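You operate a simulated robot arm through the tools that you are given. There is no shell and no other tool.

You are at the controls of a simulated two-armed robot. One attempt, no reset.

JOB
Tidy the desk: dust wiped off, tall grey box pushed next to the brown one, pencil stowed, drawer shut.
Fine: use the long white pad and put it back; leave the brown box and its tag; pencil in its rest. What is to be rubbed or washed off counts as gone when no trace of it is left.

It is judged by the outcome, as a careful person would: the job done as asked, and still so three seconds after it is handed in. It fails if anything else is knocked over, pushed out of place, dropped, spilled or broken.

ROBOT AND FRAMES
Two 7-joint arms with fingered hands on one trunk that stands fixed in place. Base frame: the origin is at the foot of the trunk, x ahead of it, y to its left, z up. Units: mm, rad, N and s.
The left shoulder is at [27, 269, 1022], the right one opposite. Each reaches about 1298 mm from its shoulder. Payload 5 kg a hand.
The TCP of each hand is the grasp point between the finger pads, 42 mm short of the fingertips. In the tool frame z runs along the fingers and y along their closing line. The gripper opens to 208 mm; its body begins 119 mm behind the TCP. The gripper is a hand of 4 fingers: y runs from the thumb to the fingers, the wrist lies at [0, 0, -317] in the tool frame.
Orientation is told as [roll, pitch, yaw] about the base's x, y, z axes, in that order, counted from this pose: with the fingers straight down and closing along the base's y, the tool's x points along the base's -x, its y along +y and its z along -z.

CONTROLS
- The arms move only by the tool play_rows. It takes "left_deltas", "right_deltas" or both (then of equal length, played together; a hand with none holds still); each is a list of rows, each a list of 6 numbers: the shift along the base's x, y, z in mm, then the turn, a rotation vector about the base's x, y, z in rad. In form: [[tx, ty, tz, wx, wy, wz], ...]. A call has 1 to 20 rows; each row shifts and turns the commanded pose from where the row before left it. Rows are played at 5 a second. More than 50 mm and 0.15 rad between two rows, and nothing of the call is played. A pose out of reach is approached as far as the arm can. The call stops where the force on the tool passes 40 N (or 10 N more than at its start, if that is more) or the arm is blocked; 0.2 s more then pass. In this call time passes only in rows, and 0.2 s behind the last. The reply holds the time, the measured pose of the TCP, the force on the tool along the base axes, the opening and the grip force, in the units named above and with some noise, with the torque about the TCP (base axes, N m) and any sound that the robot's microphone picked up.
- Cameras (640 x 400 px; columns grow to the right, rows downward): "scene" is now at [176.3, 4.9, 1287.6]; the picture's right is [0.14, -0.99, 0.00], its down [-0.54, -0.08, -0.83] and it looks along [0.83, 0.12, -0.55] (base axes); focal length 277 px, centre (320, 200). "left" rides on the left gripper at [-94, 1, -146] in its tool frame; the picture's right is [-0.01, -1.00, 0.00], its down [0.84, -0.01, -0.54] and it looks along [0.54, -0.01, 0.84] (tool axes); focal length 280 px, centre (320, 200). "right" rides on the right gripper at [93, 1, -146] in its tool frame; the picture's right is [-0.01, 1.00, 0.00], its down [-0.84, -0.01, -0.54] and it looks along [-0.54, -0.01, 0.84] (tool axes); focal length 280 px, centre (320, 200). There is no depth. A picture from a camera that has moved, and an enlarged one, comes with that camera's place and axes in the base frame and with its lens. The place of the scene camera against the robot may be out by one fixed shift of up to 12 mm in any direction.
- capture(camera): a new picture of that camera. It takes no simulated time.
- lift_body(by): moves the trunk up (or, below 0, down) by that many mm; the arms and the scene camera ride with it, the base frame stays. It gives what a move gives, with no picture.
- set_fingers(finger1, finger2, finger3, thumb_bend, hand): sets how far each is bent, from 0 (flat) to 100 (curled in); at 30 the hand is open as for a grip, at 70 the pads meet at the TCP. One left out holds its place. A second passes; each finger stops where it meets its share of the squeeze, and holds until it gets a number again. It is the only way to open and close the hand. It gives what a move gives, with no picture; readings hold the bend of each and the force on the fingers (four entries, about 0 where the hand has none), thumb and palm.
- aim_head(pan, tilt): turns the head with the scene camera to pan (to the left, within 1.396 rad either way) and tilt (down, from -0.506 to 1.204), counted from straight ahead of the robot (the tilt from the chest, where the trunk bows). It gives what a move gives.
- inspect(camera, box): a new picture of the part [left, top, right, bottom] of that camera's present view, enlarged. It takes no simulated time.
- job_done(): hands the job in; it is judged then, once.

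Nothing tells you positions but the pictures and the camera data. Unless the task says otherwise, let go and move clear before handing in.

The tools are called after "Call:" by a JSON object that holds its "op" and its "data". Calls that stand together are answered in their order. play_rows: Moves the arms, as the interface text tells. Its arguments: {"type":"object","properties":{"left_deltas":{"type":"array","items":{"type":"array","items":{"type":"number"}}},"right_deltas":{"type":"array","items":{"type":"array","items":{"type":"number"}}}},"required":[]} The other tools are called the same way: lift_body (by) moves the trunk up or down; set_fingers (finger1, finger2, finger3, thumb_bend, hand) moves the fingers one by one; aim_head (pan, tilt) turns the head that bears the scene camera; capture (camera) takes a picture; inspect (camera, box) takes an enlarged picture of a part of a camera's view; job_done () hands the job in.

At the start:

```text
t: 0.0
left_ee_pos: [464.3, 333.1, 1149.6]
left_orientation: [-0.001, 0.0, 0.196]
left_contact_force: [0.4, 0.6, -1.0]
left_moment: [0.05, 0.0, 0.02]
left_gripper_width: 207.7
left_grasp_force: 0.1
left_shape: jaw
left_bend: [30.0, 30.0, 30.0, 30.0]
left_finger forces: [0.1, 0.0, 0.0, 0.1, 0.0, 0.0]
right_ee_pos: [737.3, -212.1, 1043.7]
right_orientation: [0.0, 0.001, 0.196]
right_contact_force: [-0.3, -0.9, 0.1]
right_moment: [0.0, 0.01, -0.02]
right_gripper_width: 207.9
right_grasp_force: 0.0
right_shape: jaw
right_bend: [30.0, 30.0, 30.0, 30.0]
right_finger forces: [0.1, 0.0, 0.0, 0.0, 0.0, 0.0]
trunk travel left (down, up): [-400.0, 221.0]
head pan, tilt (commanded): [0.141, 0.583]
```

scene: 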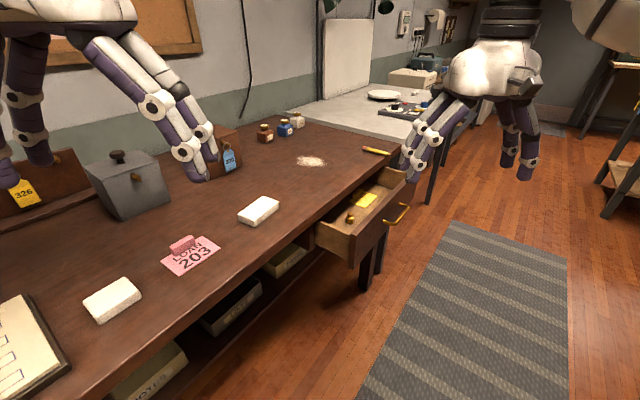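
right: 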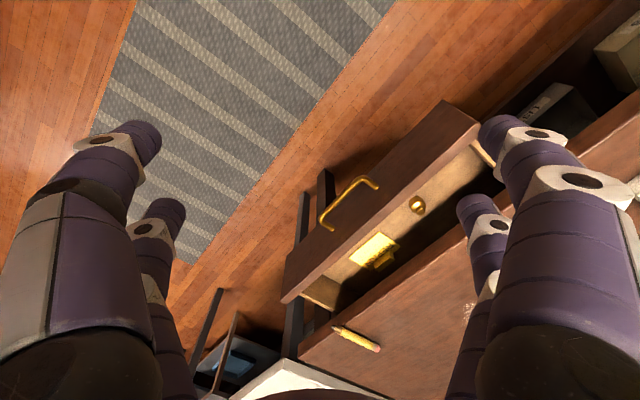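
left: 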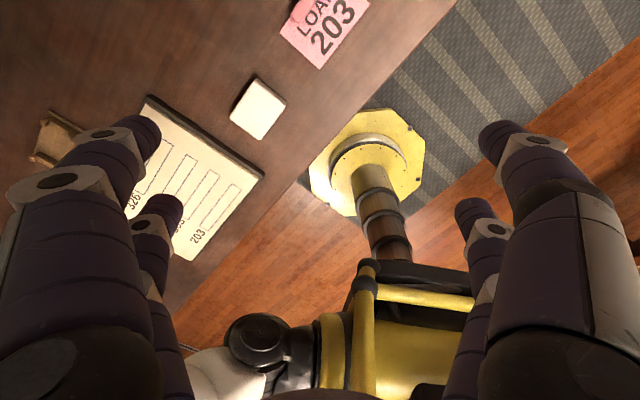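

I see a long desk running off to the left-front with two white pads, a pink tag, a grey box, brown box(es), a dust patch, a pencil and an open drawer. I'll look more closely before moving anything.

Call:
{"op": "inspect", "data": {"camera": "scene", "box": [220, 90, 440, 270]}}

Call:
{"op": "inspect", "data": {"camera": "scene", "box": [0, 120, 260, 300]}}

Call:
{"op": "inspect", "data": {"camera": "right", "box": [260, 90, 560, 380]}}

Call:
{"op": "inspect", "data": {"camera": "scene", "box": [0, 220, 300, 400]}}

```text
2.22 times, centred on (330, 180) of scene
camera zoom: at [176.3, 4.9, 1287.6], right [0.14, -0.99, 0.0], down [-0.54, -0.08, -0.83], along [0.83, 0.12, -0.55], focal length 616 px, centre (298, 244)
```

zoom: 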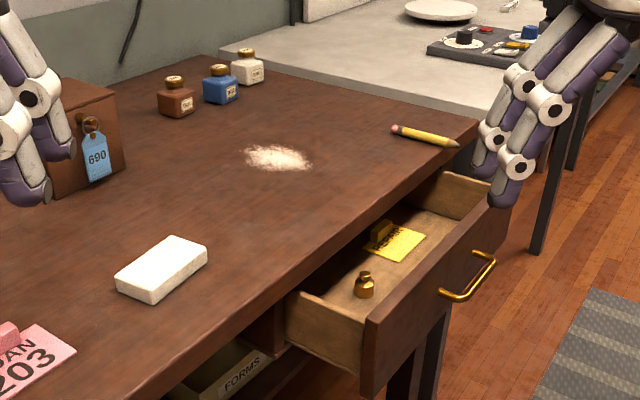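

```text
2.22 times, centred on (130, 210) of scene
camera zoom: at [176.3, 4.9, 1287.6], right [0.14, -0.99, 0.0], down [-0.54, -0.08, -0.83], along [0.83, 0.12, -0.55], focal length 616 px, centre (742, 178)
```

zoom: 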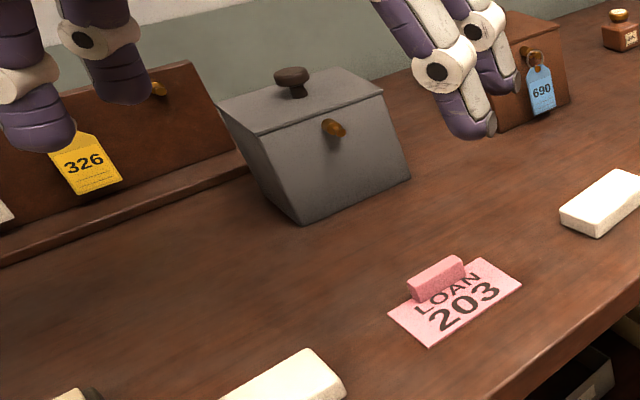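

```text
1.38 times, centred on (410, 235) of right
camera zoom: at [645.2, -229.7, 1190.5], right [-0.18, 0.98, 0.0], down [0.83, 0.15, 0.54], along [0.53, 0.1, -0.84], focal length 387 px, centre (196, 152)
```

zoom: 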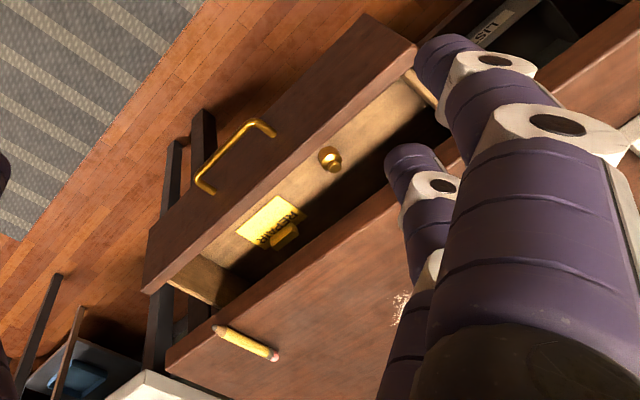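

```text
2.13 times, centred on (150, 310) of scene
camera zoom: at [176.3, 4.9, 1287.6], right [0.14, -0.99, 0.0], down [-0.54, -0.08, -0.83], along [0.83, 0.12, -0.55], focal length 591 px, centre (683, -35)
```

zoom: 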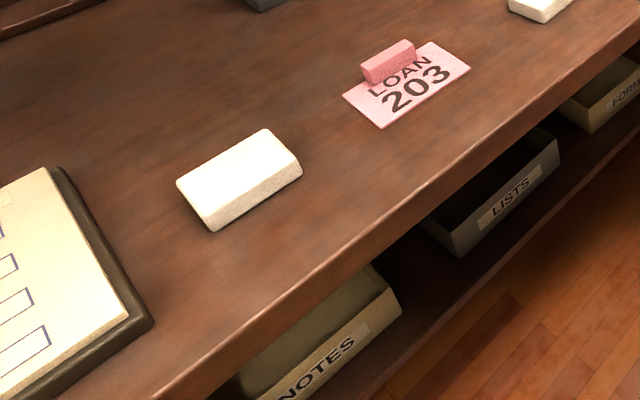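

Two white pads, a tag card, boxes and a drawer; I don't yet see the pencil's rest. I'll turn the head to view the rest of the desk.

Call:
{"op": "aim_head", "data": {"pan": 0.9, "tilt": 0.7}}

Call:
{"op": "capture", "data": {"camera": "scene"}}

Call:
{"op": "inspect", "data": {"camera": "left", "box": [20, 0, 400, 270]}}

```text
t: 1.1
left_ee_pos: [464.6, 332.9, 1149.9]
left_orientation: [-0.002, -0.001, 0.198]
left_contact_force: [0.1, -0.2, 0.5]
left_moment: [0.01, 0.01, -0.01]
left_gripper_width: 207.9
left_grasp_force: 0.0
left_shape: jaw
left_bend: [30.0, 30.0, 30.0, 30.0]
left_finger forces: [0.1, 0.0, 0.0, 0.1, 0.0, 0.0]
right_ee_pos: [738.6, -213.0, 1044.6]
right_orientation: [0.001, -0.001, 0.195]
right_contact_force: [0.1, 0.3, -0.6]
right_moment: [0.0, 0.01, 0.04]
right_gripper_width: 207.7
right_grasp_force: 0.0
right_shape: jaw
right_bend: [30.0, 30.0, 30.0, 30.0]
right_finger forces: [0.0, 0.0, 0.1, 0.1, 0.1, 0.1]
trunk travel left (down, up): [-400.0, 221.0]
head pan, tilt (commanded): [0.901, 0.7]
```

```text
taken
camera scene: at [141.1, 58.8, 1277.4], right [0.78, -0.62, 0.0], down [-0.4, -0.5, -0.77], along [0.48, 0.6, -0.64], focal length 277 px, centre (320, 200)
```

scene: 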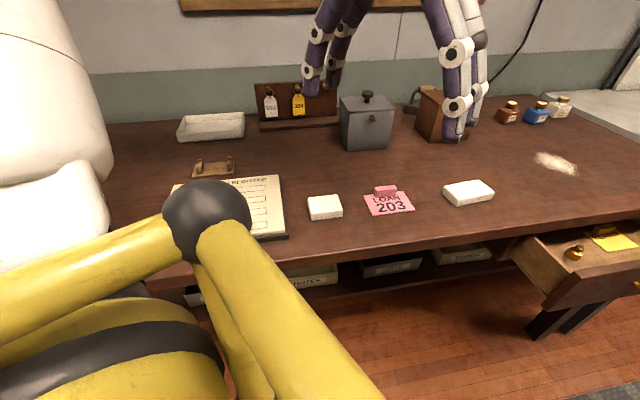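

```text
1.48 times, centred on (210, 135) of left
camera zoom: at [556.5, 351.7, 1296.8], right [0.21, -0.98, 0.0], down [-0.82, -0.18, 0.54], along [-0.53, -0.11, -0.84], focal length 415 px, centre (483, 296)
```

zoom: 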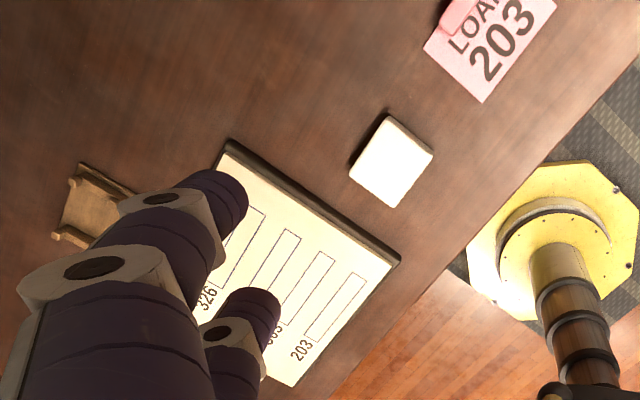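

The pencil rest seems to be the brown cradle beside the ledger, left end. I'll zoom in on the details.

Call:
{"op": "inspect", "data": {"camera": "scene", "box": [160, 80, 320, 180]}}

Call:
{"op": "inspect", "data": {"camera": "scene", "box": [320, 70, 520, 195]}}

Call:
{"op": "inspect", "data": {"camera": "scene", "box": [280, 150, 520, 300]}}

Call:
{"op": "inspect", "data": {"camera": "scene", "box": [480, 80, 640, 180]}}

```text
4.00 times, centred on (240, 130) of scene
camera zoom: at [141.1, 58.8, 1277.4], right [0.78, -0.62, 0.0], down [-0.4, -0.5, -0.77], along [0.48, 0.6, -0.64], focal length 1108 px, centre (640, 480)
```

zoom: 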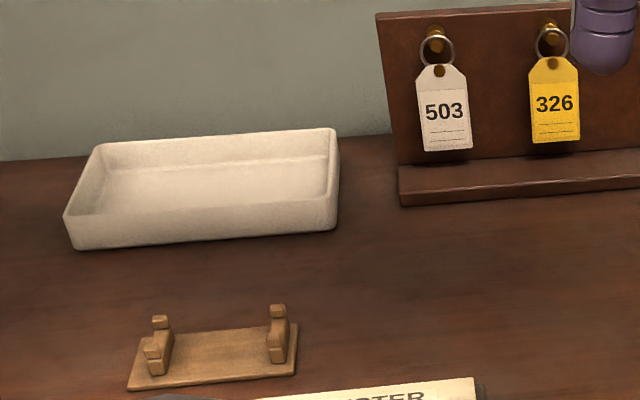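

```text
3.20 times, centred on (420, 132) of scene
camera zoom: at [141.1, 58.8, 1277.4], right [0.78, -0.62, 0.0], down [-0.4, -0.5, -0.77], along [0.48, 0.6, -0.64], focal length 887 px, centre (0, 416)
```

zoom: 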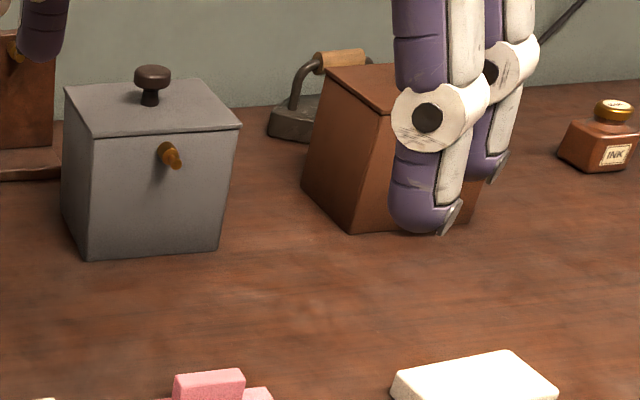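

```text
2.67 times, centred on (400, 225) of scene
camera zoom: at [141.1, 58.8, 1277.4], right [0.78, -0.62, 0.0], down [-0.4, -0.5, -0.77], along [0.48, 0.6, -0.64], focal length 739 px, centre (107, 133)
```

zoom: 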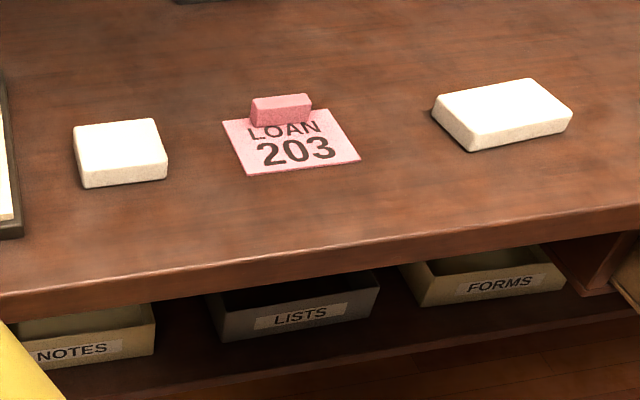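

```text
4.00 times, centred on (560, 130) of scene
camera zoom: at [141.1, 58.8, 1277.4], right [0.78, -0.62, 0.0], down [-0.4, -0.5, -0.77], along [0.48, 0.6, -0.64], focal length 1108 px, centre (-640, 480)
```

zoom: 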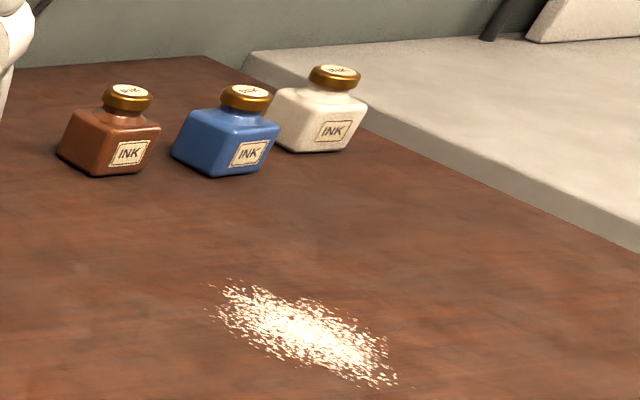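

The pencil rest is the small wooden cradle at the far left, the long pad is the right-hand white one, and the grey box must slide about 120 mm along the desk to the brown box with tag 690. Now I'll test how the fingers close in free air with the left hand to see how the tips meet.

Call:
{"op": "set_fingers", "data": {"hand": "left", "finger1": 70, "finger2": 30, "finger3": 30, "thumb_bend": 70}}

Call:
{"op": "capture", "data": {"camera": "left"}}

Call:
{"op": "aim_head", "data": {"pan": 0.7, "tilt": 0.3}}

Call:
{"op": "capture", "data": {"camera": "scene"}}

Call:
{"op": "set_fingers", "data": {"hand": "left", "finger1": 70, "finger2": 70, "finger3": 70, "thumb_bend": 70}}

Call:
{"op": "capture", "data": {"camera": "left"}}

Call:
{"op": "capture", "data": {"camera": "scene"}}

```text
t: 2.1
left_ee_pos: [464.7, 333.7, 1149.5]
left_orientation: [0.0, -0.001, 0.197]
left_contact_force: [-1.0, -0.2, 0.3]
left_moment: [0.02, -0.02, 0.02]
left_gripper_width: 11.1
left_grasp_force: 0.2
left_shape: fingers
left_bend: [70.0, 30.0, 30.0, 70.0]
left_finger forces: [0.0, 0.1, 0.1, 0.1, 0.0, 0.0]
right_ee_pos: [736.7, -210.5, 1044.3]
right_orientation: [0.001, 0.0, 0.196]
right_contact_force: [-0.2, -1.2, 0.8]
right_moment: [0.01, 0.03, -0.05]
right_gripper_width: 207.9
right_grasp_force: 0.0
right_shape: jaw
right_bend: [30.0, 30.0, 30.0, 30.0]
right_finger forces: [0.0, 0.1, 0.0, 0.0, 0.0, 0.0]
trunk travel left (down, up): [-400.0, 221.0]
head pan, tilt (commanded): [0.901, 0.7]
```

```text
taken
camera left: at [556.5, 351.7, 1296.8], right [0.21, -0.98, 0.0], down [-0.82, -0.18, 0.54], along [-0.53, -0.11, -0.84], focal length 280 px, centre (320, 200)
```

left: 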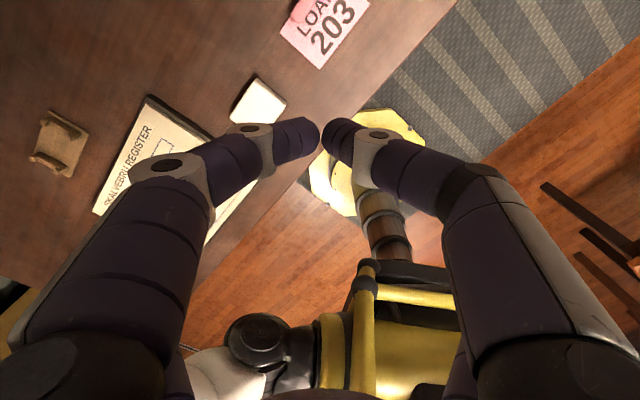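

```text
t: 3.0
left_ee_pos: [464.4, 332.7, 1151.0]
left_orientation: [-0.001, -0.001, 0.198]
left_contact_force: [0.1, 0.6, 0.2]
left_moment: [0.03, -0.06, 0.01]
left_gripper_width: 11.2
left_grasp_force: 0.0
left_shape: fingers
left_bend: [70.0, 30.0, 30.0, 70.0]
left_finger forces: [0.0, 0.0, 0.0, 0.0, 0.0, 0.0]
right_ee_pos: [736.5, -212.5, 1042.6]
right_orientation: [0.001, -0.001, 0.195]
right_contact_force: [0.2, 1.2, -0.5]
right_moment: [0.03, 0.0, 0.05]
right_gripper_width: 208.0
right_grasp_force: 0.1
right_shape: jaw
right_bend: [30.0, 30.0, 30.0, 30.0]
right_finger forces: [0.0, 0.1, 0.0, 0.1, 0.1, 0.1]
trunk travel left (down, up): [-400.0, 221.0]
head pan, tilt (commanded): [0.7, 0.3]
```

```text
taken
camera scene: at [159.6, 52.5, 1313.4], right [0.64, -0.76, 0.0], down [-0.23, -0.19, -0.96], along [0.73, 0.62, -0.3], focal length 277 px, centre (320, 200)
```

scene: 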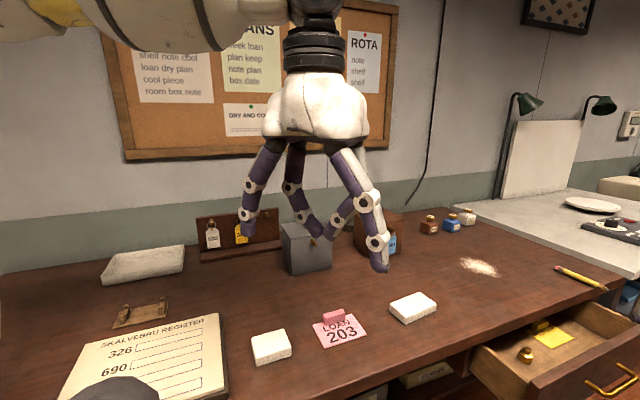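

```text
t: 4.0
left_ee_pos: [464.2, 333.1, 1149.2]
left_orientation: [-0.001, -0.002, 0.198]
left_contact_force: [0.0, 0.1, 1.0]
left_moment: [0.01, -0.01, -0.06]
left_gripper_width: 11.2
left_grasp_force: 0.2
left_shape: fingers
left_bend: [70.0, 70.0, 70.0, 70.0]
left_finger forces: [0.0, 0.0, 0.0, 0.1, 0.0, 0.0]
right_ee_pos: [736.9, -212.8, 1044.1]
right_orientation: [0.0, -0.001, 0.194]
right_contact_force: [0.8, -0.2, 0.3]
right_moment: [0.02, 0.01, 0.04]
right_gripper_width: 207.9
right_grasp_force: 0.0
right_shape: jaw
right_bend: [30.0, 30.0, 30.0, 30.0]
right_finger forces: [0.0, 0.0, 0.0, 0.0, 0.1, 0.1]
trunk travel left (down, up): [-400.0, 221.0]
head pan, tilt (commanded): [0.7, 0.3]
```

```text
taken
camera left: at [556.5, 351.7, 1296.8], right [0.21, -0.98, 0.0], down [-0.82, -0.18, 0.54], along [-0.53, -0.11, -0.84], focal length 280 px, centre (320, 200)
```

left: 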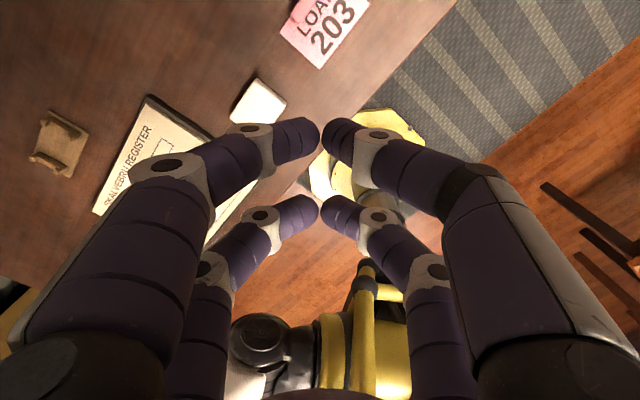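

```text
taken
camera scene: at [159.7, 52.4, 1313.5], right [0.64, -0.76, 0.0], down [-0.23, -0.19, -0.96], along [0.73, 0.62, -0.3], focal length 277 px, centre (320, 200)
```

scene: 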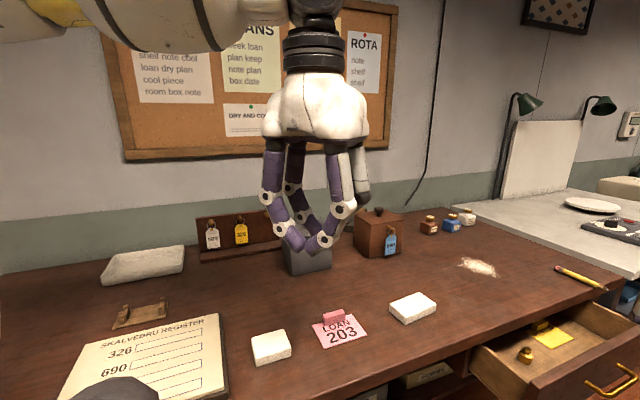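

The fingertips meet cleanly at bend 70, about 30–40 mm beyond the TCP. Next I'll move the right hand aside and check how far the left hand can reach toward the pencil area, staying high above the desk.

Call:
{"op": "play_rows", "data": {"right_deltas": [[-30, -45, 10, 0, 0, 0], [-30, -45, 10, 0, 0, 0], [-30, -45, 10, 0, 0, 0], [-30, -45, 10, 0, 0, 0]]}}

Call:
{"op": "set_fingers", "data": {"hand": "left", "finger1": 50, "finger2": 50, "finger3": 50, "thumb_bend": 50}}

Call:
{"op": "capture", "data": {"camera": "left"}}

Call:
{"op": "capture", "data": {"camera": "scene"}}

```text
refused: row 1 steps farther than a row can; nothing moved
```

```text
t: 5.0
left_ee_pos: [465.7, 333.2, 1150.7]
left_orientation: [-0.001, -0.003, 0.197]
left_contact_force: [0.5, -0.4, -0.4]
left_moment: [0.01, 0.03, 0.0]
left_gripper_width: 112.1
left_grasp_force: 0.0
left_shape: fingers
left_bend: [50.0, 50.0, 50.0, 50.0]
left_finger forces: [0.1, 0.1, 0.0, 0.1, 0.1, 0.1]
right_ee_pos: [738.2, -212.7, 1043.4]
right_orientation: [0.001, -0.001, 0.197]
right_contact_force: [-0.2, 1.3, -0.3]
right_moment: [-0.04, -0.01, -0.02]
right_gripper_width: 207.8
right_grasp_force: 0.0
right_shape: jaw
right_bend: [30.0, 30.0, 30.0, 30.0]
right_finger forces: [0.0, 0.0, 0.1, 0.1, 0.0, 0.0]
trunk travel left (down, up): [-400.0, 221.0]
head pan, tilt (commanded): [0.7, 0.3]
```

```text
taken
camera left: at [556.5, 351.7, 1296.8], right [0.21, -0.98, 0.0], down [-0.82, -0.18, 0.54], along [-0.53, -0.11, -0.84], focal length 280 px, centre (320, 200)
```

left: 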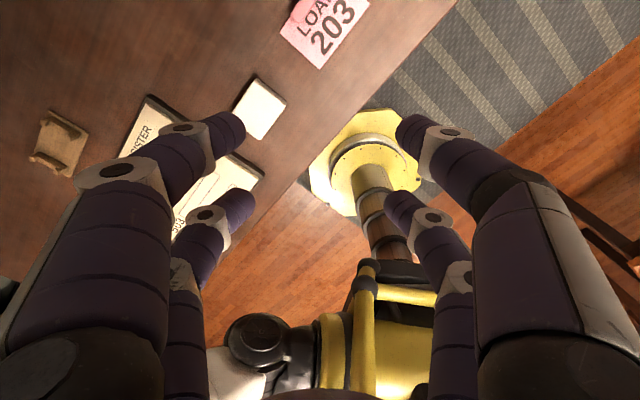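

```text
taken
camera scene: at [159.7, 52.4, 1313.5], right [0.64, -0.76, 0.0], down [-0.23, -0.19, -0.96], along [0.73, 0.62, -0.3], focal length 277 px, centre (320, 200)
```

scene: 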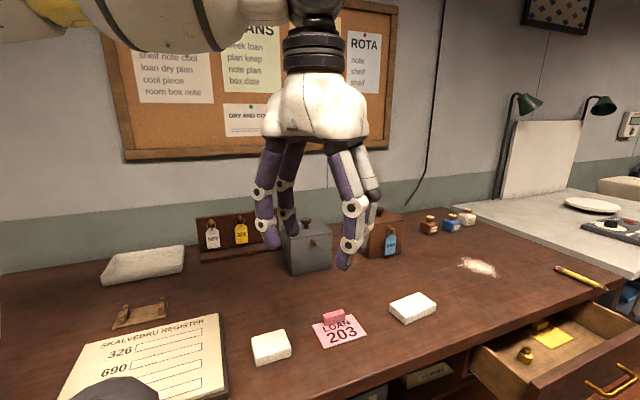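

Row steps are limited by their length (50 mm), so I'll use smaller ones. The right hand goes aside first, then the left makes its reach test.

Call:
{"op": "play_rows", "data": {"right_deltas": [[-25, -40, 8, 0, 0, 0], [-25, -40, 8, 0, 0, 0], [-25, -40, 8, 0, 0, 0], [-25, -40, 8, 0, 0, 0]]}}

Call:
{"op": "play_rows", "data": {"left_deltas": [[40, -24, -5, 0, 0, 0.13], [40, -24, -5, 0, 0, 0.13], [40, -24, -5, 0, 0, 0.13], [40, -24, -5, 0, 0, 0.13], [40, -24, -5, 0, 0, 0.13], [40, -24, -5, 0, 0, 0.13], [40, -24, -5, 0, 0, 0.13], [40, -24, -5, 0, 0, 0.13]]}}

Call:
{"op": "capture", "data": {"camera": "left"}}

```text
t: 6.0
left_ee_pos: [464.8, 332.2, 1150.8]
left_orientation: [0.0, -0.001, 0.198]
left_contact_force: [0.0, -1.3, 0.8]
left_moment: [0.09, -0.13, 0.0]
left_gripper_width: 112.5
left_grasp_force: 0.0
left_shape: fingers
left_bend: [50.0, 50.0, 50.0, 50.0]
left_finger forces: [0.1, 0.0, 0.0, 0.1, 0.1, 0.0]
right_ee_pos: [635.4, -374.1, 1076.2]
right_orientation: [0.0, -0.003, 0.196]
right_contact_force: [0.8, -0.6, -0.1]
right_moment: [0.02, -0.03, 0.01]
right_gripper_width: 208.0
right_grasp_force: 0.1
right_shape: jaw
right_bend: [30.0, 30.0, 30.0, 30.0]
right_finger forces: [0.0, 0.1, 0.1, 0.0, 0.0, 0.1]
trunk travel left (down, up): [-400.0, 221.0]
head pan, tilt (commanded): [0.7, 0.3]
```

```text
t: 7.8
left_ee_pos: [691.7, 274.9, 1120.4]
left_orientation: [-0.003, -0.003, 1.241]
left_contact_force: [-2.3, 0.0, 0.3]
left_moment: [0.05, -0.26, 0.04]
left_gripper_width: 112.8
left_grasp_force: 0.0
left_shape: fingers
left_bend: [50.0, 50.0, 50.0, 50.0]
left_finger forces: [0.1, 0.0, 0.0, 0.0, 0.1, 0.0]
left hand out of reach, approached as far as the arm can: row 5, 6, 7, 8
right_ee_pos: [635.2, -370.6, 1076.7]
right_orientation: [0.0, -0.003, 0.196]
right_contact_force: [-2.6, 0.3, 0.7]
right_moment: [-0.01, -0.26, -0.01]
right_gripper_width: 208.0
right_grasp_force: 0.0
right_shape: jaw
right_bend: [30.0, 30.0, 30.0, 30.0]
right_finger forces: [0.0, 0.1, 0.1, 0.0, 0.1, 0.1]
trunk travel left (down, up): [-400.0, 221.0]
head pan, tilt (commanded): [0.7, 0.3]
```

```text
taken
camera left: at [719.7, 362.4, 1267.3], right [0.95, -0.31, 0.0], down [-0.26, -0.8, 0.54], along [-0.16, -0.51, -0.84], focal length 280 px, centre (320, 200)
```

left: 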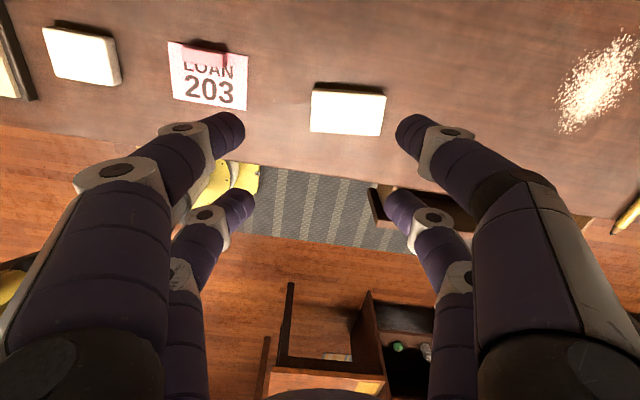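

The vertical hand reaches only about 690 mm ahead at this trunk height, probably a wrist limit. I'll raise the trunk, tilt the hand forward and test again.

Call:
{"op": "lift_body", "data": {"by": 150}}

Call:
{"op": "aim_head", "data": {"pan": 0.35, "tilt": 0.7}}

Call:
{"op": "capture", "data": {"camera": "scene"}}

```text
t: 9.5
left_ee_pos: [687.8, 274.7, 1276.7]
left_orientation: [-0.014, -0.003, 1.24]
left_contact_force: [0.4, -0.7, 0.1]
left_moment: [-0.01, 0.03, -0.01]
left_gripper_width: 112.8
left_grasp_force: 0.0
left_shape: fingers
left_bend: [50.0, 50.0, 50.0, 50.0]
left_finger forces: [0.0, 0.0, 0.0, 0.0, 0.1, 0.1]
right_ee_pos: [638.2, -372.7, 1225.9]
right_orientation: [0.0, -0.001, 0.194]
right_contact_force: [0.5, -0.2, -0.5]
right_moment: [-0.02, -0.02, -0.03]
right_gripper_width: 208.0
right_grasp_force: 0.2
right_shape: jaw
right_bend: [30.0, 30.0, 30.0, 30.0]
right_finger forces: [0.0, 0.1, 0.1, 0.0, 0.0, 0.0]
trunk travel left (down, up): [-550.0, 71.0]
head pan, tilt (commanded): [0.7, 0.3]
```

```text
t: 10.4
left_ee_pos: [686.9, 275.4, 1277.5]
left_orientation: [-0.014, -0.003, 1.239]
left_contact_force: [-0.6, 0.0, 0.4]
left_moment: [0.01, 0.02, 0.03]
left_gripper_width: 112.9
left_grasp_force: 0.1
left_shape: fingers
left_bend: [50.0, 50.0, 50.0, 50.0]
left_finger forces: [0.1, 0.0, 0.0, 0.0, 0.1, 0.0]
right_ee_pos: [638.1, -372.3, 1226.4]
right_orientation: [0.0, -0.001, 0.196]
right_contact_force: [-0.2, 0.5, 0.2]
right_moment: [0.0, 0.01, -0.02]
right_gripper_width: 207.8
right_grasp_force: 0.0
right_shape: jaw
right_bend: [30.0, 30.0, 30.0, 30.0]
right_finger forces: [0.1, 0.0, 0.1, 0.1, 0.0, 0.0]
trunk travel left (down, up): [-550.0, 71.0]
head pan, tilt (commanded): [0.351, 0.7]
```

```text
taken
camera scene: at [157.1, 21.6, 1429.2], right [0.34, -0.94, 0.0], down [-0.6, -0.22, -0.77], along [0.72, 0.26, -0.64], focal length 277 px, centre (320, 200)
```

scene: 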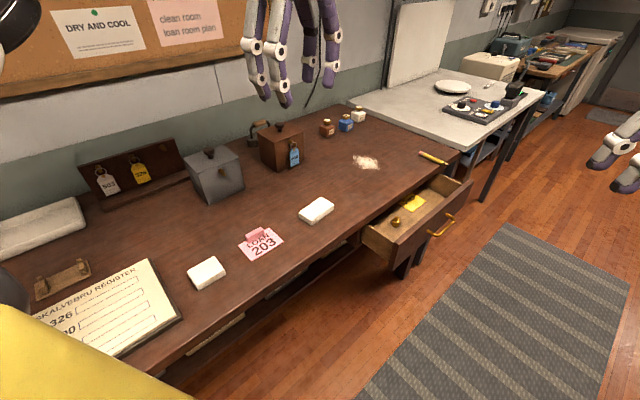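

With the trunk up I have a clean view of the whole desk. I'll zoom in for careful measurements.

Call:
{"op": "inspect", "data": {"camera": "scene", "box": [180, 110, 340, 210]}}

Call:
{"op": "inspect", "data": {"camera": "scene", "box": [340, 130, 500, 280]}}

Call:
{"op": "inspect", "data": {"camera": "scene", "box": [180, 180, 350, 300]}}

Call:
{"op": "inspect", "data": {"camera": "scene", "box": [0, 130, 200, 330]}}

```text
4.00 times, centred on (260, 160) of scene
camera zoom: at [157.1, 21.6, 1429.2], right [0.34, -0.94, 0.0], down [-0.6, -0.22, -0.77], along [0.72, 0.26, -0.64], focal length 1108 px, centre (560, 360)
```

zoom: 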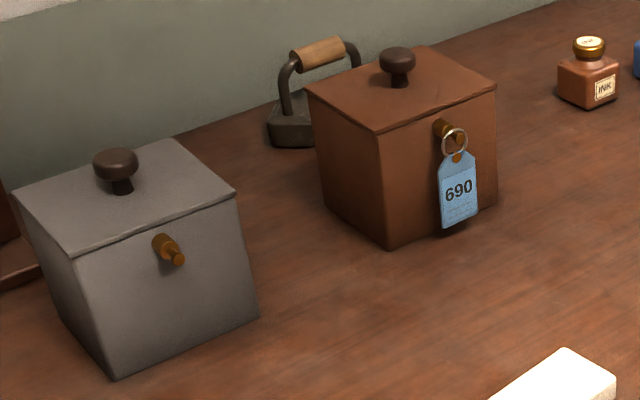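

```text
2.67 times, centred on (420, 205) of scene
camera zoom: at [157.1, 21.6, 1429.2], right [0.34, -0.94, 0.0], down [-0.6, -0.22, -0.77], along [0.72, 0.26, -0.64], focal length 739 px, centre (53, 187)
```

zoom: 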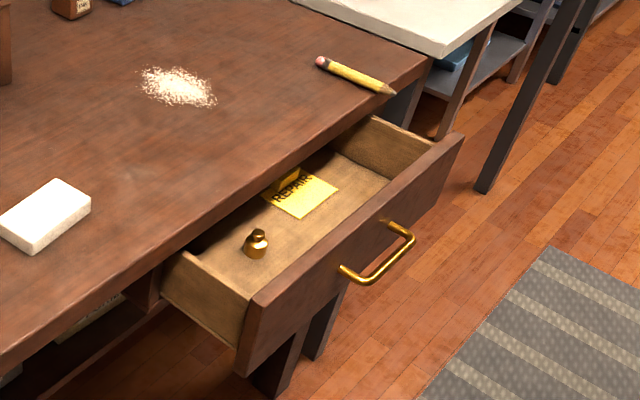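

```text
3.33 times, centred on (265, 240) of scene
camera zoom: at [157.1, 21.6, 1429.2], right [0.34, -0.94, 0.0], down [-0.6, -0.22, -0.77], along [0.72, 0.26, -0.64], focal length 924 px, centre (503, 67)
```

zoom: 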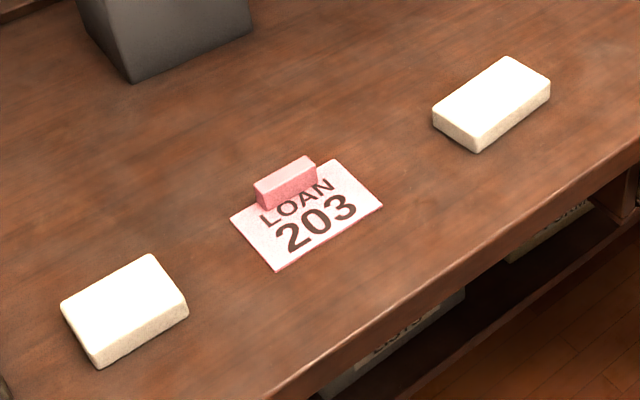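

```text
2.00 times, centred on (100, 230) of scene
camera zoom: at [157.1, 21.6, 1429.2], right [0.34, -0.94, 0.0], down [-0.6, -0.22, -0.77], along [0.72, 0.26, -0.64], focal length 554 px, centre (760, 140)
```

zoom: 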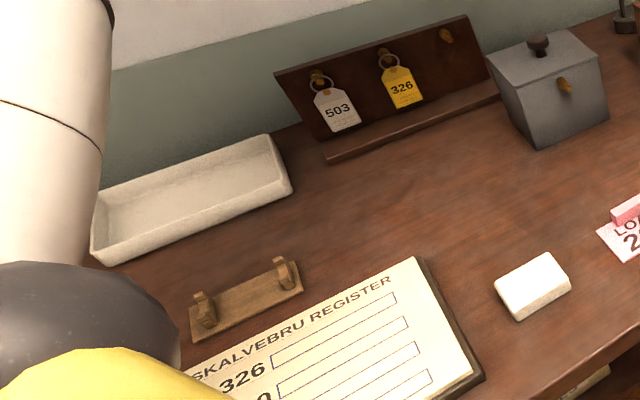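

I now have clean geometry: the desk runs at about −29°, the long pad is near (712–722, 235–255) and the dust near (1035–1045, 160–178). The hand camera and scene camera differ by about 10–20 mm, so I'll rely on the hand camera and on touch. Next I turn the left hand to match the pad and test reach toward the dust at a safe height.

Call:
{"op": "play_rows", "data": {"left_deltas": [[10, -4, -22, 0, 0, -0.135], [10, -4, -22, 0, 0, -0.135], [10, -4, -22, 0, 0, -0.135], [10, -4, -22, 0, 0, -0.135], [10, -4, -22, 0, 0, -0.135], [10, -4, -22, 0, 0, -0.135], [10, -4, -22, 0, 0, -0.135], [10, -4, -22, 0, 0, -0.135], [10, -4, -22, 0, 0, -0.135], [10, -4, -22, 0, 0, -0.135], [10, -4, -22, 0, 0, -0.135], [10, -4, -22, 0, 0, -0.115]]}}

Call:
{"op": "capture", "data": {"camera": "left"}}

```text
t: 13.0
left_ee_pos: [770.0, 267.2, 1021.6]
left_orientation: [-0.019, -0.007, -0.291]
left_contact_force: [-0.2, 1.1, 0.5]
left_moment: [-0.02, 0.08, 0.03]
left_gripper_width: 112.9
left_grasp_force: 0.0
left_shape: fingers
left_bend: [50.0, 50.0, 50.0, 50.0]
left_finger forces: [0.0, 0.1, 0.1, 0.1, 0.0, 0.1]
left hand out of reach, approached as far as the arm can: row 3, 5, 6, 8, 9, 10, 11, 12
right_ee_pos: [637.8, -372.1, 1226.6]
right_orientation: [-0.001, 0.0, 0.195]
right_contact_force: [0.5, -0.2, 0.4]
right_moment: [-0.04, 0.06, -0.01]
right_gripper_width: 207.7
right_grasp_force: 0.0
right_shape: jaw
right_bend: [30.0, 30.0, 30.0, 30.0]
right_finger forces: [0.0, 0.0, 0.1, 0.1, 0.1, 0.1]
trunk travel left (down, up): [-550.0, 71.0]
head pan, tilt (commanded): [0.351, 0.7]
```

```text
taken
camera left: at [860.1, 244.0, 1168.6], right [-0.27, -0.96, 0.02], down [-0.81, 0.24, 0.53], along [-0.52, 0.13, -0.85], focal length 280 px, centre (320, 200)
```

left: 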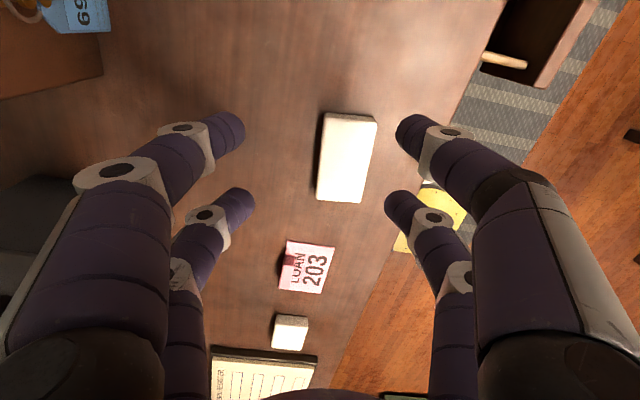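

The pad fits between the fingers as planned. The vertical hand stops about 770 mm out, so I'll tilt the fingers forward about the closing line and see how the reach changes.

Call:
{"op": "play_rows", "data": {"left_deltas": [[0, 0, 0, -0.029, -0.096, 0], [0, 0, 0, -0.029, -0.096, 0], [0, 0, 0, -0.029, -0.096, 0], [0, 0, 0, -0.029, -0.096, 0]]}}

```text
t: 14.0
left_ee_pos: [770.4, 268.2, 1022.8]
left_orientation: [-0.02, -0.407, -0.29]
left_contact_force: [-0.2, -1.5, 0.3]
left_moment: [0.01, 0.04, 0.03]
left_gripper_width: 113.0
left_grasp_force: 0.0
left_shape: fingers
left_bend: [50.0, 50.0, 50.0, 50.0]
left_finger forces: [0.1, 0.0, 0.0, 0.0, 0.0, 0.0]
right_ee_pos: [636.7, -372.7, 1225.8]
right_orientation: [0.0, 0.001, 0.198]
right_contact_force: [-0.5, -0.1, -0.2]
right_moment: [0.01, -0.05, -0.02]
right_gripper_width: 208.0
right_grasp_force: 0.0
right_shape: jaw
right_bend: [30.0, 30.0, 30.0, 30.0]
right_finger forces: [0.1, 0.1, 0.0, 0.0, 0.2, 0.0]
trunk travel left (down, up): [-550.0, 71.0]
head pan, tilt (commanded): [0.351, 0.7]
```

Tilting worked. Now a forward reach test toward the dust, still high.

Call:
{"op": "play_rows", "data": {"left_deltas": [[45, -16, 0, 0, 0, 0], [45, -16, 0, 0, 0, 0], [45, -16, 0, 0, 0, 0], [45, -16, 0, 0, 0, 0], [45, -16, 0, 0, 0, 0], [45, -16, 0, 0, 0, 0]]}}

```text
t: 15.4
left_ee_pos: [915.9, 264.6, 1027.4]
left_orientation: [-0.02, -0.406, -0.287]
left_contact_force: [0.7, 0.2, 0.7]
left_moment: [-0.02, 0.0, 0.02]
left_gripper_width: 113.2
left_grasp_force: 0.0
left_shape: fingers
left_bend: [50.0, 50.0, 50.0, 50.0]
left_finger forces: [0.0, 0.0, 0.0, 0.0, 0.0, 0.0]
left hand out of reach, approached as far as the arm can: row 3, 4, 5, 6
right_ee_pos: [637.8, -372.7, 1227.6]
right_orientation: [0.0, 0.0, 0.195]
right_contact_force: [-0.9, -0.9, 0.8]
right_moment: [-0.03, -0.01, 0.01]
right_gripper_width: 208.1
right_grasp_force: 0.2
right_shape: jaw
right_bend: [30.0, 30.0, 30.0, 30.0]
right_finger forces: [0.1, 0.1, 0.0, 0.0, 0.1, 0.0]
trunk travel left (down, up): [-550.0, 71.0]
head pan, tilt (commanded): [0.351, 0.7]
```

Still limited, so I'll test whether a steeper tilt extends the reach further.

Call:
{"op": "play_rows", "data": {"left_deltas": [[0, 0, 0, -0.029, -0.096, 0], [0, 0, 0, -0.029, -0.096, 0], [0, 0, 0, -0.029, -0.096, 0], [0, 0, 0, -0.029, -0.096, 0], [20, 0, 0, 0, 0, 0], [40, -10, 0, 0, 0, 0], [40, -10, 0, 0, 0, 0], [40, -10, 0, 0, 0, 0], [40, -10, 0, 0, 0, 0]]}}

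Call:
{"op": "capture", "data": {"camera": "scene"}}

```text
t: 17.4
left_ee_pos: [1028.4, 262.4, 1038.1]
left_orientation: [-0.02, -0.804, -0.29]
left_contact_force: [0.2, -0.4, -0.7]
left_moment: [0.04, -0.04, 0.0]
left_gripper_width: 113.0
left_grasp_force: 0.1
left_shape: fingers
left_bend: [50.0, 50.0, 50.0, 50.0]
left_finger forces: [0.0, 0.0, 0.0, 0.0, 0.1, 0.0]
left hand out of reach, approached as far as the arm can: row 8, 9
right_ee_pos: [638.3, -372.6, 1225.6]
right_orientation: [-0.001, 0.0, 0.195]
right_contact_force: [0.9, 0.1, 0.5]
right_moment: [0.01, 0.0, -0.02]
right_gripper_width: 208.0
right_grasp_force: 0.0
right_shape: jaw
right_bend: [30.0, 30.0, 30.0, 30.0]
right_finger forces: [0.0, 0.1, 0.0, 0.0, 0.0, 0.0]
trunk travel left (down, up): [-550.0, 71.0]
head pan, tilt (commanded): [0.351, 0.7]
```

```text
taken
camera scene: at [157.4, 21.4, 1429.1], right [0.34, -0.94, 0.0], down [-0.61, -0.22, -0.76], along [0.72, 0.26, -0.64], focal length 277 px, centre (320, 200)
```

scene: 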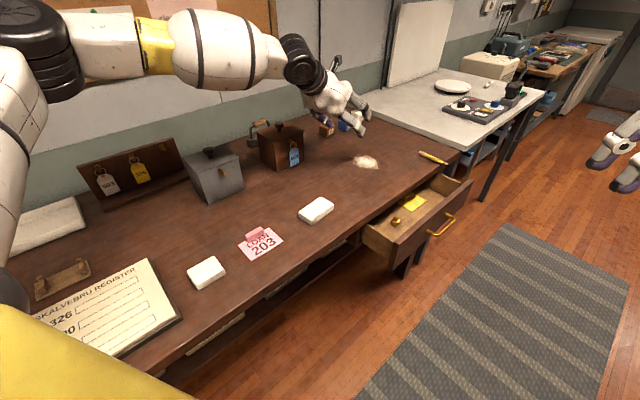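

The wrist seems to stop about 790 mm from the shoulder. I'll look at the arm itself to see whether the elbow is really straight.

Call:
{"op": "aim_head", "data": {"pan": 1.2, "tilt": 0.1}}

Call:
{"op": "capture", "data": {"camera": "scene"}}

Call:
{"op": "aim_head", "data": {"pan": -1.2, "tilt": 0.3}}

Call:
{"op": "capture", "data": {"camera": "scene"}}

```text
t: 18.6
left_ee_pos: [1028.0, 261.8, 1039.3]
left_orientation: [-0.022, -0.807, -0.288]
left_contact_force: [0.7, 0.0, -0.2]
left_moment: [0.0, 0.01, 0.03]
left_gripper_width: 113.1
left_grasp_force: 0.0
left_shape: fingers
left_bend: [50.0, 50.0, 50.0, 50.0]
left_finger forces: [0.1, 0.0, 0.0, 0.1, 0.0, 0.0]
right_ee_pos: [637.6, -372.4, 1226.0]
right_orientation: [0.0, -0.002, 0.195]
right_contact_force: [0.0, 0.7, -0.1]
right_moment: [-0.03, 0.03, -0.02]
right_gripper_width: 208.0
right_grasp_force: 0.0
right_shape: jaw
right_bend: [30.0, 30.0, 30.0, 30.0]
right_finger forces: [0.0, 0.0, 0.0, 0.0, 0.0, 0.0]
trunk travel left (down, up): [-550.0, 71.0]
head pan, tilt (commanded): [1.201, 0.099]
```

```text
taken
camera scene: at [110.7, 78.1, 1483.9], right [0.93, -0.36, 0.0], down [-0.04, -0.09, -0.99], along [0.36, 0.93, -0.1], focal length 277 px, centre (320, 200)
```

scene: 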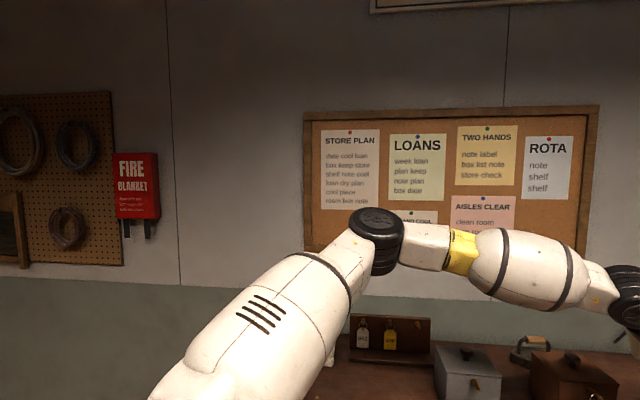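

```text
t: 20.8
left_ee_pos: [1029.1, 262.6, 1038.5]
left_orientation: [-0.02, -0.805, -0.289]
left_contact_force: [-0.2, -0.6, 0.1]
left_moment: [0.03, -0.01, -0.01]
left_gripper_width: 112.7
left_grasp_force: 0.0
left_shape: fingers
left_bend: [50.0, 50.0, 50.0, 50.0]
left_finger forces: [0.1, 0.1, 0.0, 0.1, 0.1, 0.1]
right_ee_pos: [639.0, -372.2, 1226.9]
right_orientation: [-0.001, 0.001, 0.194]
right_contact_force: [-0.9, -0.1, -0.1]
right_moment: [0.0, -0.01, -0.03]
right_gripper_width: 207.5
right_grasp_force: 0.1
right_shape: jaw
right_bend: [30.0, 30.0, 30.0, 30.0]
right_finger forces: [0.0, 0.0, 0.0, 0.1, 0.1, 0.0]
trunk travel left (down, up): [-550.0, 71.0]
head pan, tilt (commanded): [-1.201, 0.3]
```

```text
taken
camera scene: at [111.0, -94.7, 1465.3], right [-0.93, -0.36, 0.0], down [-0.11, 0.28, -0.96], along [0.35, -0.89, -0.3], focal length 277 px, centre (320, 200)
```

scene: 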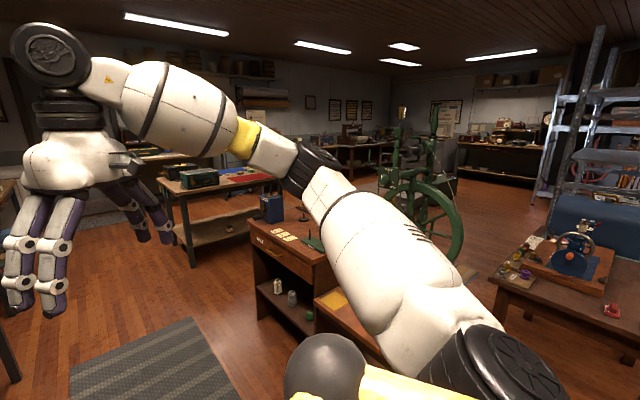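

The elbow is still bent, so the limit isn't simple arm length. I'll test with a nearly horizontal hand at shoulder height to learn the true limit.

Call:
{"op": "play_rows", "data": {"left_deltas": [[0, 0, 20, -0.029, -0.1, 0], [0, 0, 20, -0.029, -0.1, 0], [0, 0, 20, -0.029, -0.1, 0], [0, 0, 20, -0.029, -0.1, 0], [0, 0, 20, -0.029, -0.1, 0], [0, 0, 20, -0.029, -0.1, 0], [30, -5, 0, 0, 0, 0], [30, -5, 0, 0, 0, 0], [30, -5, 0, 0, 0, 0], [30, -5, 0, 0, 0, 0], [30, -5, 0, 0, 0, 0]]}}

Call:
{"op": "aim_head", "data": {"pan": 1.0, "tilt": 0.3}}

Call:
{"op": "capture", "data": {"camera": "scene"}}

```text
t: 23.2
left_ee_pos: [1134.2, 273.7, 1210.8]
left_orientation: [0.005, -1.428, -0.316]
left_contact_force: [-0.2, -0.5, -0.5]
left_moment: [-0.02, -0.07, 0.03]
left_gripper_width: 113.0
left_grasp_force: 0.0
left_shape: fingers
left_bend: [50.0, 50.0, 50.0, 50.0]
left_finger forces: [0.0, 0.0, 0.0, 0.1, 0.0, 0.0]
left hand out of reach, approached as far as the arm can: row 6, 7, 8, 9, 10, 11
right_ee_pos: [638.4, -372.6, 1225.1]
right_orientation: [0.0, -0.001, 0.195]
right_contact_force: [0.0, -0.2, -1.5]
right_moment: [0.09, 0.04, 0.01]
right_gripper_width: 208.0
right_grasp_force: 0.1
right_shape: jaw
right_bend: [30.0, 30.0, 30.0, 30.0]
right_finger forces: [0.0, 0.0, 0.0, 0.1, 0.1, 0.1]
trunk travel left (down, up): [-550.0, 71.0]
head pan, tilt (commanded): [-1.201, 0.3]
```

```text
t: 25.2
left_ee_pos: [1133.0, 274.1, 1212.1]
left_orientation: [0.005, -1.427, -0.314]
left_contact_force: [0.2, 0.5, -0.2]
left_moment: [0.04, 0.02, 0.01]
left_gripper_width: 112.9
left_grasp_force: 0.1
left_shape: fingers
left_bend: [50.0, 50.0, 50.0, 50.0]
left_finger forces: [0.0, 0.1, 0.0, 0.1, 0.0, 0.0]
right_ee_pos: [637.0, -372.3, 1225.2]
right_orientation: [0.0, -0.001, 0.194]
right_contact_force: [0.1, -0.9, 0.5]
right_moment: [-0.02, -0.01, 0.0]
right_gripper_width: 207.6
right_grasp_force: 0.1
right_shape: jaw
right_bend: [30.0, 30.0, 30.0, 30.0]
right_finger forces: [0.0, 0.0, 0.0, 0.1, 0.0, 0.0]
trunk travel left (down, up): [-550.0, 71.0]
head pan, tilt (commanded): [1.0, 0.3]
```

```text
taken
camera scene: at [127.7, 70.8, 1465.3], right [0.84, -0.54, 0.0], down [-0.16, -0.25, -0.96], along [0.52, 0.8, -0.3], focal length 277 px, centre (320, 200)
```

scene: 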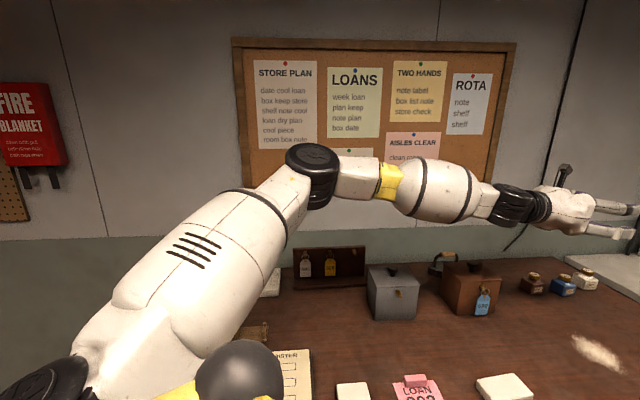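

I'll push the test a little further from here to see whether the solver can straighten the elbow.

Call:
{"op": "play_rows", "data": {"left_deltas": [[15, 0, 0, 0, 0, 0], [15, 0, 0, 0, 0, 0], [15, 0, 0, 0, 0, 0]]}}

Call:
{"op": "play_rows", "data": {"left_deltas": [[0, 0, 0, 0, 0, 0.1], [0, 0, 0, 0, 0, 0.1], [0, 0, 0, 0, 0, 0.1], [20, 0, 0, 0, 0, 0], [20, 0, 0, 0, 0, 0]]}}

```text
t: 26.0
left_ee_pos: [1144.9, 293.2, 1216.7]
left_orientation: [0.004, -1.428, -0.311]
left_contact_force: [0.2, 0.2, -0.4]
left_moment: [-0.02, -0.01, -0.03]
left_gripper_width: 113.1
left_grasp_force: 0.0
left_shape: fingers
left_bend: [50.0, 50.0, 50.0, 50.0]
left_finger forces: [0.0, 0.0, 0.0, 0.0, 0.1, 0.1]
left hand out of reach, approached as far as the arm can: row 1, 2, 3
right_ee_pos: [637.9, -372.7, 1226.2]
right_orientation: [0.001, 0.0, 0.195]
right_contact_force: [-0.2, -0.7, -0.1]
right_moment: [0.01, -0.03, 0.02]
right_gripper_width: 207.8
right_grasp_force: 0.0
right_shape: jaw
right_bend: [30.0, 30.0, 30.0, 30.0]
right_finger forces: [0.0, 0.0, 0.0, 0.0, 0.1, 0.1]
trunk travel left (down, up): [-550.0, 71.0]
head pan, tilt (commanded): [1.0, 0.3]
```

```text
t: 27.2
left_ee_pos: [1128.7, 333.3, 1227.3]
left_orientation: [0.006, -1.431, -0.013]
left_contact_force: [-0.9, 0.1, 0.1]
left_moment: [-0.02, 0.0, 0.03]
left_gripper_width: 113.2
left_grasp_force: 0.0
left_shape: fingers
left_bend: [50.0, 50.0, 50.0, 50.0]
left_finger forces: [0.0, 0.0, 0.0, 0.0, 0.1, 0.0]
left hand out of reach, approached as far as the arm can: row 1, 2, 3, 4, 5
right_ee_pos: [636.4, -373.5, 1226.4]
right_orientation: [0.0, 0.0, 0.196]
right_contact_force: [-0.4, -0.3, 0.8]
right_moment: [0.01, 0.02, 0.01]
right_gripper_width: 207.7
right_grasp_force: 0.0
right_shape: jaw
right_bend: [30.0, 30.0, 30.0, 30.0]
right_finger forces: [0.1, 0.1, 0.0, 0.0, 0.0, 0.0]
trunk travel left (down, up): [-550.0, 71.0]
head pan, tilt (commanded): [1.0, 0.3]
```

The left elbow stays raised and outward, which limits its reach. I'll test the right arm's reach toward the pencil with a forward-tilted hand, staying well above the desk.

Call:
{"op": "play_rows", "data": {"right_deltas": [[25, 15, -10, 0.019, -0.098, 0], [25, 15, -10, 0.019, -0.098, 0], [25, 15, -10, 0.019, -0.098, 0], [25, 15, -10, 0.019, -0.098, 0], [25, 15, -10, 0.019, -0.098, 0], [25, 15, -10, 0.019, -0.098, 0], [25, 15, -10, 0.019, -0.098, 0], [25, 15, -10, 0.019, -0.098, 0], [40, 15, -10, 0, 0, 0], [40, 15, -10, 0, 0, 0], [40, 15, -10, 0, 0, 0], [40, 15, -10, 0, 0, 0], [40, 15, -10, 0, 0, 0]]}}

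Call:
{"op": "aim_head", "data": {"pan": -0.6, "tilt": 0.4}}

Call:
{"op": "capture", "data": {"camera": "scene"}}

```text
t: 30.0
left_ee_pos: [1129.4, 334.9, 1225.8]
left_orientation: [0.002, -1.428, -0.012]
left_contact_force: [-0.4, 1.0, -1.1]
left_moment: [-0.03, -0.2, -0.17]
left_gripper_width: 112.9
left_grasp_force: 0.1
left_shape: fingers
left_bend: [50.0, 50.0, 50.0, 50.0]
left_finger forces: [0.0, 0.0, 0.0, 0.1, 0.0, 0.0]
right_ee_pos: [1038.0, -176.1, 1094.8]
right_orientation: [-0.004, -0.798, 0.197]
right_contact_force: [0.3, -0.5, -0.2]
right_moment: [0.03, 0.04, 0.05]
right_gripper_width: 207.7
right_grasp_force: 0.1
right_shape: jaw
right_bend: [30.0, 30.0, 30.0, 30.0]
right_finger forces: [0.0, 0.1, 0.0, 0.0, 0.0, 0.0]
trunk travel left (down, up): [-550.0, 71.0]
head pan, tilt (commanded): [1.0, 0.3]
```

```text
t: 31.7
left_ee_pos: [1128.6, 333.0, 1226.6]
left_orientation: [0.004, -1.429, -0.014]
left_contact_force: [0.3, 0.1, -0.2]
left_moment: [0.0, -0.03, 0.01]
left_gripper_width: 113.1
left_grasp_force: 0.1
left_shape: fingers
left_bend: [50.0, 50.0, 50.0, 50.0]
left_finger forces: [0.0, 0.0, 0.0, 0.0, 0.0, 0.1]
right_ee_pos: [1037.3, -176.5, 1095.0]
right_orientation: [-0.003, -0.799, 0.197]
right_contact_force: [0.2, 0.2, 0.3]
right_moment: [0.01, 0.0, 0.0]
right_gripper_width: 207.9
right_grasp_force: 0.1
right_shape: jaw
right_bend: [30.0, 30.0, 30.0, 30.0]
right_finger forces: [0.0, 0.1, 0.1, 0.0, 0.0, 0.1]
trunk travel left (down, up): [-550.0, 71.0]
head pan, tilt (commanded): [-0.6, 0.4]
```

```text
taken
camera scene: at [153.6, -60.0, 1456.1], right [-0.56, -0.83, 0.0], down [-0.32, 0.22, -0.92], along [0.76, -0.52, -0.39], focal length 277 px, centre (320, 200)
```

scene: 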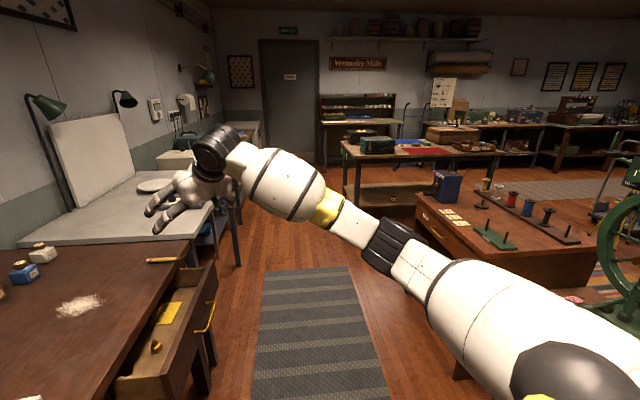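

The right arm reaches well in this hand orientation, so the left hand probably needs to be turned half round (camera toward the robot) for good reach. I'll continue the right-arm test toward the pencil.

Call:
{"op": "play_rows", "data": {"right_deltas": [[25, 20, -15, 0, 0, 0], [25, 20, -15, 0, 0, 0], [25, 20, -15, 0, 0, 0], [25, 20, -15, 0, 0, 0]]}}

Call:
{"op": "capture", "data": {"camera": "right"}}

```text
t: 32.7
left_ee_pos: [1129.8, 334.3, 1226.3]
left_orientation: [0.001, -1.431, -0.01]
left_contact_force: [0.0, 1.0, 0.5]
left_moment: [-0.04, -0.11, -0.17]
left_gripper_width: 113.2
left_grasp_force: 0.0
left_shape: fingers
left_bend: [50.0, 50.0, 50.0, 50.0]
left_finger forces: [0.0, 0.0, 0.0, 0.0, 0.0, 0.0]
right_ee_pos: [1140.6, -97.0, 1035.6]
right_orientation: [-0.005, -0.798, 0.2]
right_contact_force: [0.4, 0.3, -0.3]
right_moment: [0.02, 0.07, 0.05]
right_gripper_width: 207.9
right_grasp_force: 0.0
right_shape: jaw
right_bend: [30.0, 30.0, 30.0, 30.0]
right_finger forces: [0.0, 0.0, 0.1, 0.1, 0.1, 0.1]
trunk travel left (down, up): [-550.0, 71.0]
head pan, tilt (commanded): [-0.6, 0.4]
```

```text
taken
camera right: at [972.8, -128.6, 1070.5], right [-0.18, 0.98, 0.01], down [0.2, 0.03, 0.98], along [0.96, 0.18, -0.2], focal length 280 px, centre (320, 200)
```

right: 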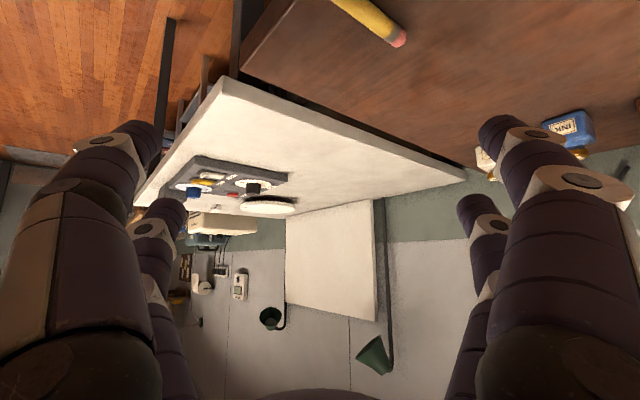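

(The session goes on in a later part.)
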